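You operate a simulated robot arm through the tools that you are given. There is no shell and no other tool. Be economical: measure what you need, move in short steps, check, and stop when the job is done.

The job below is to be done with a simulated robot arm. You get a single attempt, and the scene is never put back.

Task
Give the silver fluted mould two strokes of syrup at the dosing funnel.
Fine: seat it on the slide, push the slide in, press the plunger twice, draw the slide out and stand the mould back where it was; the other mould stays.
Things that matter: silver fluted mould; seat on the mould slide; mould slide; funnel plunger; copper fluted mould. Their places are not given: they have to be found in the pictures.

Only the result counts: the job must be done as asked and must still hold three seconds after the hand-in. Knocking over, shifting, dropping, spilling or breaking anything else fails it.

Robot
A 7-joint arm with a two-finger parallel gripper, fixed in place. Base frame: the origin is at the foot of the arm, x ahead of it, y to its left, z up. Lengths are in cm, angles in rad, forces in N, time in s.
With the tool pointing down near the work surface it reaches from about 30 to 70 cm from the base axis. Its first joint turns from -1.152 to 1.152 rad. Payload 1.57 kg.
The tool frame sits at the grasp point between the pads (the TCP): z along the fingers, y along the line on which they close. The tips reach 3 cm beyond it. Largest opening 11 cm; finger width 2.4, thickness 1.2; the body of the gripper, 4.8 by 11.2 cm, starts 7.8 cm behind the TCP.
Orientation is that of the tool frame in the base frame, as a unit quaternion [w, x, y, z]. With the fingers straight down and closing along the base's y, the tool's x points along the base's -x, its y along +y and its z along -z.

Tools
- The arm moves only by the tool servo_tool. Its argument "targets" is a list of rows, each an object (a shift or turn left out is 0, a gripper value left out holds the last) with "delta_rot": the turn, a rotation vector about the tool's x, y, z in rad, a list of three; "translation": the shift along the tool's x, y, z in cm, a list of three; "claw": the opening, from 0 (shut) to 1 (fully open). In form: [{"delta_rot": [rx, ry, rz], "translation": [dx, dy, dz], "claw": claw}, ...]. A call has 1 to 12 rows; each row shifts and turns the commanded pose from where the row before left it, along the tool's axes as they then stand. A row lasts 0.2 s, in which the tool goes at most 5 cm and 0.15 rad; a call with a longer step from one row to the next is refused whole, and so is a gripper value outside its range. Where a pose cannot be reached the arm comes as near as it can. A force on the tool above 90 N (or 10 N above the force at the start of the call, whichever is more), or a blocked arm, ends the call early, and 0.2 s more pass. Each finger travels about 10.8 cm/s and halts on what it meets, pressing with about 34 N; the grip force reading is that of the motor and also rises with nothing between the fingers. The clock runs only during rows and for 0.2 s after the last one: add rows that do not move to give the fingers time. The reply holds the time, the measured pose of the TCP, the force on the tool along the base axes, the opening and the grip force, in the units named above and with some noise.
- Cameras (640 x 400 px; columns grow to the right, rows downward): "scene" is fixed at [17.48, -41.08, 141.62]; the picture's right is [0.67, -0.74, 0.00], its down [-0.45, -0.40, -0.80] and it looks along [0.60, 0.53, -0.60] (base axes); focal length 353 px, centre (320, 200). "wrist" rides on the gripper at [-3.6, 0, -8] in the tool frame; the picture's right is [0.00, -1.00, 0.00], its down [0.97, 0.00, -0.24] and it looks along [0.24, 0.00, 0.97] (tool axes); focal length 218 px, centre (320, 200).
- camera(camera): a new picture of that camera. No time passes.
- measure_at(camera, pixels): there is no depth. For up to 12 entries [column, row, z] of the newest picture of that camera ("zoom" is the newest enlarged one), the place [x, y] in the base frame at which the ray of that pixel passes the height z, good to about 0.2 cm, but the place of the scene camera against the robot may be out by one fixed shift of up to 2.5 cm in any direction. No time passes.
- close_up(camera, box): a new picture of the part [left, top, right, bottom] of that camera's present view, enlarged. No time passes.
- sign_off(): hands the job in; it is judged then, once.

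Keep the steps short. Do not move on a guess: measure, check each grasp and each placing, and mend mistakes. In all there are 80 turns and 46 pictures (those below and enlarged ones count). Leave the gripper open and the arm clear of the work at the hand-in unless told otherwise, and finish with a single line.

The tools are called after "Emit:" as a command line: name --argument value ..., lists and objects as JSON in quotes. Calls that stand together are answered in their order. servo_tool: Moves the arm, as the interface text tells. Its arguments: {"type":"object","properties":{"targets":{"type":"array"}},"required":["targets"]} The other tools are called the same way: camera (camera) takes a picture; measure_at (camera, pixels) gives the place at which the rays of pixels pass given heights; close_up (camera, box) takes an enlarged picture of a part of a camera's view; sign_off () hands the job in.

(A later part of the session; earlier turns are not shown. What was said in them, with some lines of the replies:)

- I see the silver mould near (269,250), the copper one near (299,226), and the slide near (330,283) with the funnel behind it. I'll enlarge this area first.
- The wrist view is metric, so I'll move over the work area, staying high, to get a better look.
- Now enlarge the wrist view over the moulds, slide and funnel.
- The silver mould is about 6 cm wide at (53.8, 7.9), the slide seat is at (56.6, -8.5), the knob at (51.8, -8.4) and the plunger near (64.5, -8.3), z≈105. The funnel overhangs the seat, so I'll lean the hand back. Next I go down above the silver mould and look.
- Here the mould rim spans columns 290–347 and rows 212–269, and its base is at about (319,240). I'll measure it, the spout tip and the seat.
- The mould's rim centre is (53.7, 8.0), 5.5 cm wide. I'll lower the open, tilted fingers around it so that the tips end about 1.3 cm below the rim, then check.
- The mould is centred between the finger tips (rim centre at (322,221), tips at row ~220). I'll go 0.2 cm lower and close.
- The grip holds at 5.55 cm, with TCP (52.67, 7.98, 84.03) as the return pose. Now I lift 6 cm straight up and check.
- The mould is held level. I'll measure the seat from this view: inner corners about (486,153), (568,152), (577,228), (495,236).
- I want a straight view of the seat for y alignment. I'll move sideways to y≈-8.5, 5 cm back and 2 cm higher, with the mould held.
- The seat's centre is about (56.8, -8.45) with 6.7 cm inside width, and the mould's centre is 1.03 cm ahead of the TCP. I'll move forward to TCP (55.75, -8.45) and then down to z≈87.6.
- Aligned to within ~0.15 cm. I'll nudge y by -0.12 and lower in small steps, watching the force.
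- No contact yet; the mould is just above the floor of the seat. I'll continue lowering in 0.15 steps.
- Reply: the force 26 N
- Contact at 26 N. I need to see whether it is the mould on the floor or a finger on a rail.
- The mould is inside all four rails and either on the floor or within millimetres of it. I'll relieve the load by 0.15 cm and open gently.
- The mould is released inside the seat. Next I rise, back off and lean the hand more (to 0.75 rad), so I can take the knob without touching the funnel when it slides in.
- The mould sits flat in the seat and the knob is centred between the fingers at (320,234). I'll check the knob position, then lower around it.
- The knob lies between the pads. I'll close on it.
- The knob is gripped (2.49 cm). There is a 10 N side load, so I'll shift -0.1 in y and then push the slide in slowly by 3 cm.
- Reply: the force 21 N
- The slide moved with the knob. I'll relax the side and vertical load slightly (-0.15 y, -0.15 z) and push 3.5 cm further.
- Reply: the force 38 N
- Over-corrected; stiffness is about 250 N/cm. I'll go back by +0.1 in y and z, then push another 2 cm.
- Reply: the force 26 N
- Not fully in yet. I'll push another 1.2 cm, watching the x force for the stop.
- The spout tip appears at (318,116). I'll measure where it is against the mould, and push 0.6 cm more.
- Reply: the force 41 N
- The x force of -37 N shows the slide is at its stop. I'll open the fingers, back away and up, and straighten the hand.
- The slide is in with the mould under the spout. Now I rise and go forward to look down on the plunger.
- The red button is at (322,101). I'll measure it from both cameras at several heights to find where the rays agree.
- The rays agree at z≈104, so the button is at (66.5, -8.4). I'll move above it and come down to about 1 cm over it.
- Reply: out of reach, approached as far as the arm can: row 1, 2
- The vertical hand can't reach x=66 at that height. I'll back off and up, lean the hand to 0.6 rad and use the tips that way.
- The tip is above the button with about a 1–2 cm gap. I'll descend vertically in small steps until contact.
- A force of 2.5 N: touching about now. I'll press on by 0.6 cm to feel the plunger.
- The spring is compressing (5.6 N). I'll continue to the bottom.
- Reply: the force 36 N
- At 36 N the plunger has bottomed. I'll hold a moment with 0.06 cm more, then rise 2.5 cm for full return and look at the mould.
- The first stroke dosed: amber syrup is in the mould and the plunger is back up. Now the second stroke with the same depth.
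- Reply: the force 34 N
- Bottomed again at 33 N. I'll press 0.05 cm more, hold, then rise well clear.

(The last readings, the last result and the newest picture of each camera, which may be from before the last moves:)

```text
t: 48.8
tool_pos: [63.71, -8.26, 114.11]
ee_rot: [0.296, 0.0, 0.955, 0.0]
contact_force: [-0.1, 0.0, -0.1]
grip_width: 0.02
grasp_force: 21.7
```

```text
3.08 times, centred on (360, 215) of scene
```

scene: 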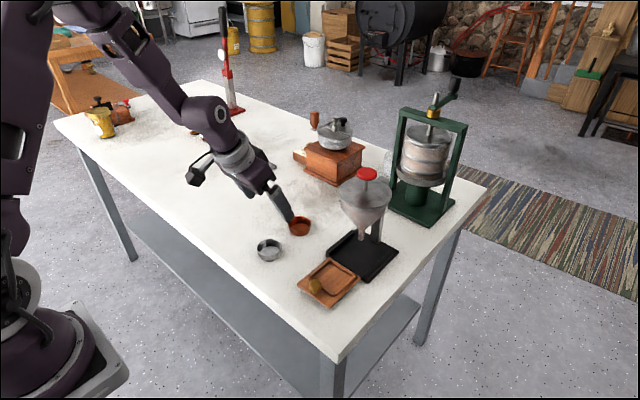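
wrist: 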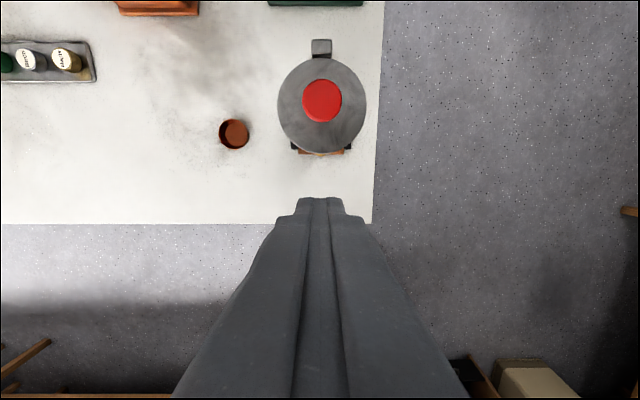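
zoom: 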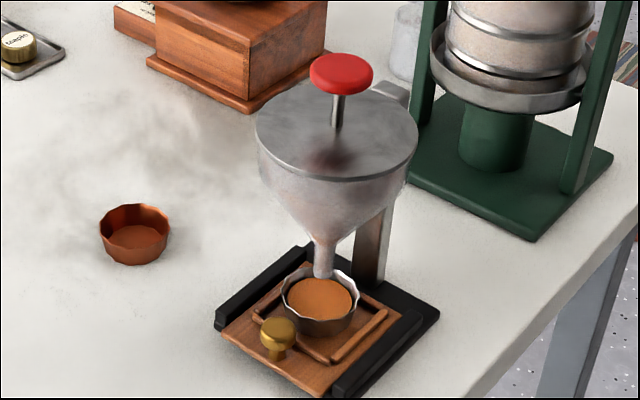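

The syrup level has risen after the second stroke and the plunger is up. Now I go back for the knob: retreat at height, lean to 0.75 rad, descend behind the slide and open the fingers.

Emit:
servo_tool --targets '[{"translation": [3.3, -0.06, -2.26]}, {"translation": [3.3, -0.06, -2.26]}, {"translation": [3.3, -0.06, -2.26]}, {"translation": [3.3, -0.06, -2.26]}, {"delta_rot": [0, -0.15, 0]}, {"translation": [2.6, 0, 3.38], "claw": 0.45}, {"translation": [2.6, 0, 3.38]}, {"translation": [2.6, 0, 3.38]}, {"translation": [2.6, 0, 3.38]}, {}, {}]'

Emit:
camera --camera "wrist"

```text
t: 51.2
tool_pos: [49.28, -8.65, 97.11]
ee_rot: [0.366, 0.0, 0.931, 0.0]
contact_force: [-0.2, 0.5, -0.7]
grip_width: 4.93
grasp_force: 0.0
```

```text
5 pictures are left
```

wrist: 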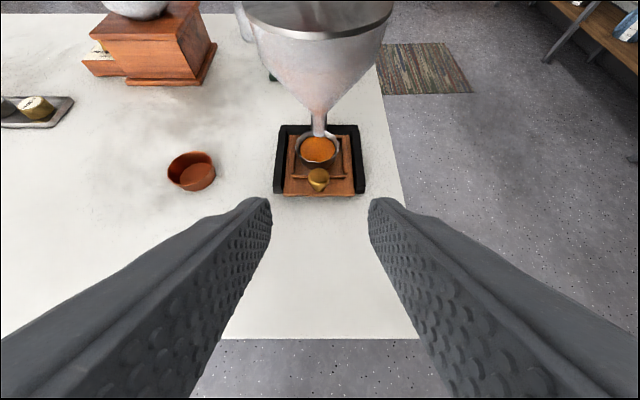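

The knob is at (318,178). Measure it before closing in.

Emit:
measure_at --camera "wrist" --pixels '[[318, 178, 84], [318, 180, 83.7], [319, 150, 83.5]]'

```text
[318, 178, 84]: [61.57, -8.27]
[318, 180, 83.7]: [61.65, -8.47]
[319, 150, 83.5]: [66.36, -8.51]
```

The knob is at about (61.9, -8.4). I'll advance along the finger direction to TCP (60.5, -8.45, 85.2).

Emit:
servo_tool --targets '[{"translation": [0, 0.1, 4]}, {"translation": [0, 0.1, 4]}, {"translation": [0, 0, 3]}, {"translation": [0, 0, 2]}, {"translation": [0, 0, 2]}, {"translation": [0, 0, 1.3]}, {}, {}]'

Emit:
camera --camera "wrist"

```text
t: 53.0
tool_pos: [60.17, -8.37, 85.17]
ee_rot: [0.366, -0.001, 0.93, 0.0]
contact_force: [0.8, -0.3, -0.2]
grip_width: 4.93
grasp_force: 0.1
```

```text
4 pictures are left
```

wrist: 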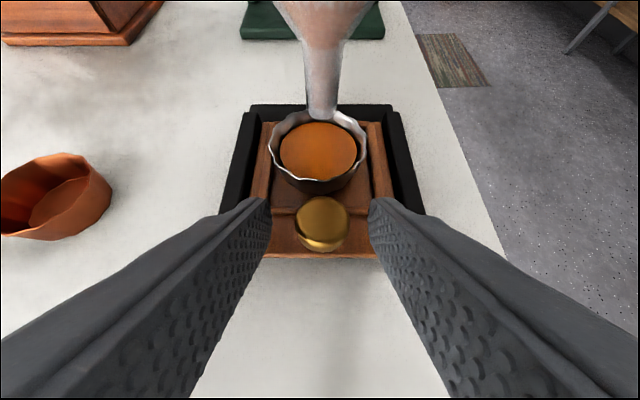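

The knob is well placed between the pads. I'll shift -0.08 in y, close, and check the grip.

Emit:
servo_tool --targets '[{"translation": [0, -0.08, 0], "claw": 0.3}, {"claw": 0.3}, {"claw": 0.12}, {"claw": 0.12}, {}]'

```text
t: 54.2
tool_pos: [60.3, -8.53, 85.1]
ee_rot: [0.367, 0.0, 0.93, 0.0]
contact_force: [0.0, 0.1, -0.2]
grip_width: 2.5
grasp_force: 36.3
```

Gripped (2.50 cm) with no side load. I'll draw the slide out slowly by about 4 cm.

Emit:
servo_tool --targets '[{"translation": [0.073, 0, -0.068]}, {"translation": [0.147, 0, -0.136]}, {"translation": [0.22, 0, -0.205]}, {"translation": [0.293, 0, -0.273]}, {"translation": [0.293, 0, -0.273]}, {"translation": [0.293, 0, -0.273]}, {"translation": [0.293, 0, -0.273]}, {"translation": [0.293, 0, -0.273]}, {"translation": [0.293, 0, -0.273]}, {"translation": [0.293, 0, -0.273]}, {"translation": [0.22, 0, -0.205]}, {"translation": [0.11, 0, -0.102]}]'

```text
t: 56.8
tool_pos: [56.24, -8.47, 85.13]
ee_rot: [0.365, 0.0, 0.931, 0.0]
contact_force: [0.3, 6.0, 6.9]
grip_width: 2.48
grasp_force: 36.1
```

Emit:
servo_tool --targets '[{"translation": [0.11, 0, -0.102]}, {"translation": [0.22, 0, -0.205]}, {"translation": [0.293, 0, -0.273]}, {"translation": [0.293, 0, -0.273]}, {"translation": [0.293, 0, -0.273]}, {"translation": [0.293, 0, -0.273]}, {"translation": [0.293, 0, -0.273]}, {"translation": [0.293, 0, -0.273]}, {"translation": [0.293, 0, -0.273]}, {"translation": [0.293, 0, -0.273]}, {"translation": [0.22, 0, -0.205]}, {"translation": [0.11, 0, -0.102]}]'

```text
t: 59.4
tool_pos: [52.28, -8.4, 85.19]
ee_rot: [0.365, 0.0, 0.931, 0.0]
contact_force: [0.3, 5.9, -8.1]
grip_width: 2.47
grasp_force: 36.4
```

The slide follows with the grip steady. About 2.1 cm is left, so I'll pull 1.8 cm and then creep to the stop.

Emit:
servo_tool --targets '[{"translation": [0.11, 0, -0.102]}, {"translation": [0.22, 0, -0.205]}, {"translation": [0.22, 0, -0.205]}, {"translation": [0.22, 0, -0.205]}, {"translation": [0.22, 0, -0.205]}, {"translation": [0.183, 0, -0.17]}, {"translation": [0.147, 0, -0.136]}, {"translation": [0.073, 0, -0.068]}, {}]'

```text
t: 61.4
tool_pos: [50.37, -8.52, 85.18]
ee_rot: [0.367, 0.0, 0.93, 0.001]
contact_force: [0.3, -0.6, 4.2]
grip_width: 2.47
grasp_force: 36.7
```

Emit:
servo_tool --targets '[{"translation": [0.073, 0, -0.068]}, {"translation": [0.073, 0, -0.068]}, {"translation": [0.073, 0, -0.068]}, {}]'

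```text
t: 62.4
tool_pos: [50.1, -8.49, 85.08]
ee_rot: [0.367, 0.0, 0.93, 0.0]
contact_force: [-1.1, -0.7, 10.8]
grip_width: 2.46
grasp_force: 36.4
```

Emit:
servo_tool --targets '[{"translation": [0.073, 0, -0.068]}, {"translation": [0.073, 0, -0.068]}, {}]'

```text
t: 63.2
tool_pos: [49.88, -8.55, 85.15]
ee_rot: [0.367, 0.0, 0.93, 0.001]
contact_force: [-0.2, 5.4, 8.3]
grip_width: 2.46
grasp_force: 36.2
```

Emit:
servo_tool --targets '[{"translation": [0.073, 0, -0.068]}, {"translation": [0.073, 0, -0.068]}, {}]'

```text
t: 64.0
tool_pos: [49.69, -8.6, 85.09]
ee_rot: [0.366, 0.0, 0.931, 0.001]
contact_force: [10.4, 9.3, -8.6]
grip_width: 2.48
grasp_force: 36.7
```

The x force has risen to 10 N: the slide is at its outer stop. I'll open, rise the way I came, and return to the 0.4 rad lean.

Emit:
servo_tool --targets '[{"claw": 0.3}, {"claw": 0.5}, {}, {"translation": [-0.6, 0, -1.2]}, {"translation": [-0.87, 0, -1.69]}, {"translation": [-1.15, 0, -2.19]}, {"delta_rot": [0, 0.12, 0]}, {"delta_rot": [0, 0.12, 0]}, {"delta_rot": [0, 0.11, 0], "claw": 0.75}, {}, {}]'

Emit:
camera --camera "wrist"

```text
t: 66.4
tool_pos: [48.13, -8.45, 90.77]
ee_rot: [0.199, 0.0, 0.98, 0.0]
contact_force: [0.3, -0.3, 0.5]
grip_width: 8.27
grasp_force: 0.1
```

```text
3 pictures are left
```

wrist: 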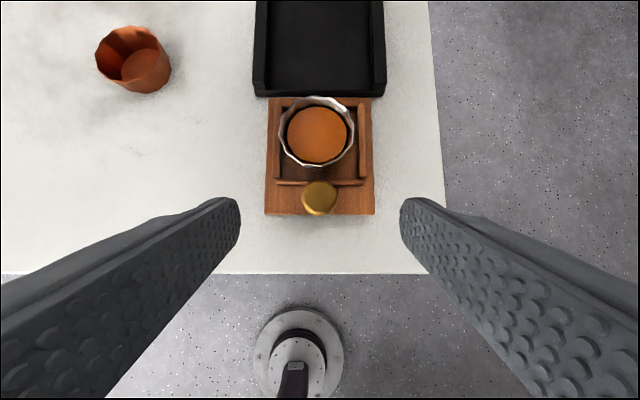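

The slide is fully out with the mould still in its seat, rim centre about (317,131). Measure it.

Emit:
measure_at --camera "wrist" --pixels '[[317, 131, 84], [279, 131, 84], [355, 131, 84], [317, 97, 84], [317, 166, 84], [319, 198, 84]]'

```text
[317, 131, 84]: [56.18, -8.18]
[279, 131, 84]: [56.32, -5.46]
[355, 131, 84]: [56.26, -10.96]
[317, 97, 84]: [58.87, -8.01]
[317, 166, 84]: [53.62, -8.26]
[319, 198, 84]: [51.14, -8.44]
```

The mould's centre is (56.25, -8.2). I'll move over it and lower the open fingers to TCP (55.2, -8.2, 85.8).

Emit:
servo_tool --targets '[{"translation": [-3.25, 0.12, 1.38]}, {"translation": [-3.25, 0.12, 1.38]}, {}, {"translation": [0.6, 0, 1.4]}, {"translation": [0.6, 0, 1.4]}, {"translation": [0.47, 0, 1.15]}, {"translation": [0.27, 0, 0.63]}, {}, {}]'

Emit:
camera --camera "wrist"

```text
t: 68.4
tool_pos: [55.09, -8.26, 85.52]
ee_rot: [0.198, 0.0, 0.98, 0.0]
contact_force: [0.2, 0.4, 0.7]
grip_width: 8.25
grasp_force: 0.1
```

```text
2 pictures are left
```

wrist: 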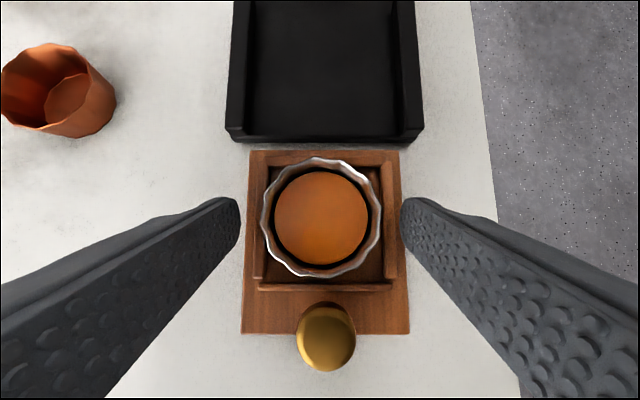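

The fingers are about 0.4 cm lower relative to the rim than in the first grasp (rim 121 px wide versus 115 px). I'll raise 0.4 and go forward 0.15 so the tips pass over the rails, then close.

Emit:
servo_tool --targets '[{"translation": [-0.294, 0, -0.31]}, {}, {"claw": 0.6}, {"claw": 0.6}, {"claw": 0.56}, {"claw": 0.4}, {"claw": 0.4}, {}]'

```text
t: 70.2
tool_pos: [55.44, -8.35, 85.96]
ee_rot: [0.199, -0.001, 0.98, 0.001]
contact_force: [0.1, -0.2, 0.1]
grip_width: 5.5
grasp_force: 34.1
```

Gripped at 5.50 cm, as before. I'll lift slowly and vertically by about 5 cm.

Emit:
servo_tool --targets '[{"translation": [-0.06, 0, -0.14]}, {"translation": [-0.12, 0, -0.28]}, {"translation": [-0.19, 0, -0.46]}, {"translation": [-0.27, 0, -0.64]}, {"translation": [-0.27, 0, -0.64]}, {"translation": [-0.27, 0, -0.64]}, {"translation": [-0.27, 0, -0.64]}, {"translation": [-0.27, 0, -0.64]}, {"translation": [-0.19, 0, -0.46]}, {"translation": [-0.08, 0, -0.18]}, {}]'

Emit:
camera --camera "wrist"

```text
t: 72.6
tool_pos: [55.32, -8.38, 91.24]
ee_rot: [0.199, 0.0, 0.98, 0.0]
contact_force: [-0.2, 1.8, -0.3]
grip_width: 5.54
grasp_force: 34.5
```

```text
1 pictures are left
```

wrist: 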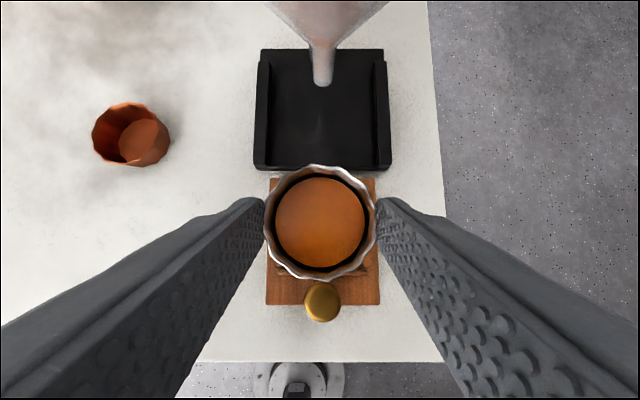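

The mould hangs in the same relative pose as in the first grasp (rim 115 px, centre row 222), so the return pose is TCP (52.67, 7.98, 84.03). I'll carry it over gently.

Emit:
servo_tool --targets '[{"translation": [0.045, 0.3, -0.019]}, {"translation": [0.09, 0.6, -0.038]}, {"translation": [0.134, 0.9, -0.057]}, {"translation": [0.179, 1.2, -0.076]}, {"translation": [0.209, 1.4, -0.088]}, {"translation": [0.209, 1.4, -0.088]}, {"translation": [0.209, 1.4, -0.088]}, {"translation": [0.209, 1.4, -0.088]}, {"translation": [0.209, 1.4, -0.088]}, {"translation": [0.179, 1.2, -0.076]}, {"translation": [0.134, 0.9, -0.057]}, {"translation": [0.075, 0.5, -0.032]}]'

Emit:
servo_tool --targets '[{"translation": [0.075, 0.5, -0.032]}, {"translation": [0.134, 0.9, -0.057]}, {"translation": [0.164, 1.1, -0.069]}, {"translation": [0.104, 0.7, -0.044]}, {"translation": [0.075, 0.45, -0.032]}, {"translation": [0.015, 0.1, 0]}, {}, {}]'

```text
t: 75.2
tool_pos: [53.3, 4.14, 91.17]
ee_rot: [0.198, 0.0, 0.98, 0.0]
contact_force: [0.0, -0.1, -0.9]
grip_width: 5.53
grasp_force: 34.6
```

```text
t: 77.0
tool_pos: [52.56, 8.06, 91.15]
ee_rot: [0.199, -0.001, 0.98, 0.0]
contact_force: [0.5, 0.0, -0.2]
grip_width: 5.54
grasp_force: 34.1
```

Above the old place at (52.6, 8.05). I'll lower slowly to z≈84.5.

Emit:
servo_tool --targets '[{"translation": [0.05, -0.05, 0.3]}, {"translation": [0.23, 0, 0.55]}, {"translation": [0.31, 0, 0.74]}, {"translation": [0.31, 0, 0.74]}, {"translation": [0.31, 0, 0.74]}, {"translation": [0.31, 0, 0.74]}, {"translation": [0.31, 0, 0.74]}, {"translation": [0.27, 0, 0.64]}, {"translation": [0.2, 0, 0.46]}, {"translation": [0.12, 0, 0.28]}, {"translation": [0.06, 0, 0.14]}, {}]'

```text
t: 79.6
tool_pos: [52.58, 7.86, 84.64]
ee_rot: [0.199, 0.001, 0.98, 0.0]
contact_force: [-0.1, -0.2, 0.4]
grip_width: 5.52
grasp_force: 34.2
```

Emit:
servo_tool --targets '[{"translation": [0.01, 0.06, 0.18]}, {"translation": [0.06, 0, 0.14]}, {"translation": [0.04, 0, 0.09]}, {}]'

```text
t: 80.6
tool_pos: [52.82, 8.05, 84.26]
ee_rot: [0.2, 0.0, 0.98, 0.0]
contact_force: [-7.3, -2.1, 24.7]
grip_width: 5.53
grasp_force: 33.7
```

Contact with the table (25 N). I'll relieve 0.08 cm and open gently.

Emit:
servo_tool --targets '[{"translation": [-0.03, 0, -0.07]}, {}, {"claw": 0.53}, {"claw": 0.57}, {"claw": 0.65}, {"claw": 0.8}, {"claw": 0.95}, {}]'

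```text
t: 82.4
tool_pos: [52.76, 8.02, 84.41]
ee_rot: [0.198, 0.0, 0.98, 0.0]
contact_force: [0.1, -0.3, -0.1]
grip_width: 10.46
grasp_force: 0.1
```

Released. I'll rise straight up, then back away to leave the area clear, and use the last picture to check.

Emit:
servo_tool --targets '[{"translation": [-0.4, 0, -0.92]}, {"translation": [-0.97, 0, -2.3]}, {"translation": [-1.56, 0, -3.68]}, {"translation": [-1.56, 0, -3.68]}, {"translation": [0, 0, -4]}, {"translation": [0, 0, -4]}, {"translation": [0, 0, -4]}, {}]'

Emit:
camera --camera "wrist"

```text
t: 84.2
tool_pos: [47.8, 8.24, 107.17]
ee_rot: [0.198, -0.001, 0.98, 0.0]
contact_force: [0.8, -0.4, 0.2]
grip_width: 10.44
grasp_force: 0.0
```

```text
0 pictures are left
```

wrist: 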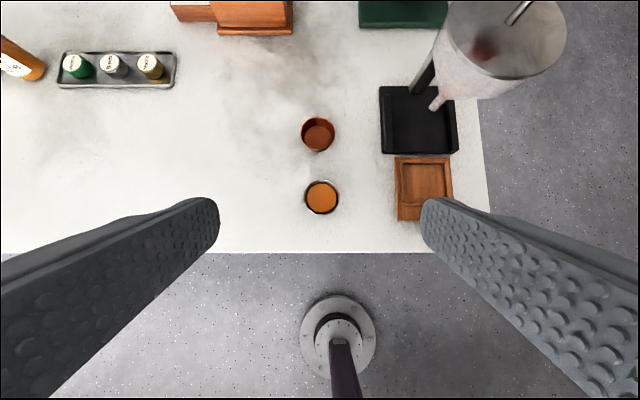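

Emit:
measure_at --camera "wrist" --pixels '[[321.5, 197.5, 82.6], [318, 134, 82.6]]'

```text
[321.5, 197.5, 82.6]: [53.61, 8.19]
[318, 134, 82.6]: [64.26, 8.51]
```

The mould stands upright and filled at (53.6, 8.2), against (53.7, 8.0) at the start. The copper mould hasn't moved, the slide is out, and the gripper is open and clear, so I'll hand in.

Emit:
sign_off

```text
The job is handed in.
```

The silver mould got its two strokes of syrup and stands back within about 0.2 cm of where it was, with the slide drawn out and the copper mould untouched; the job is handed in.
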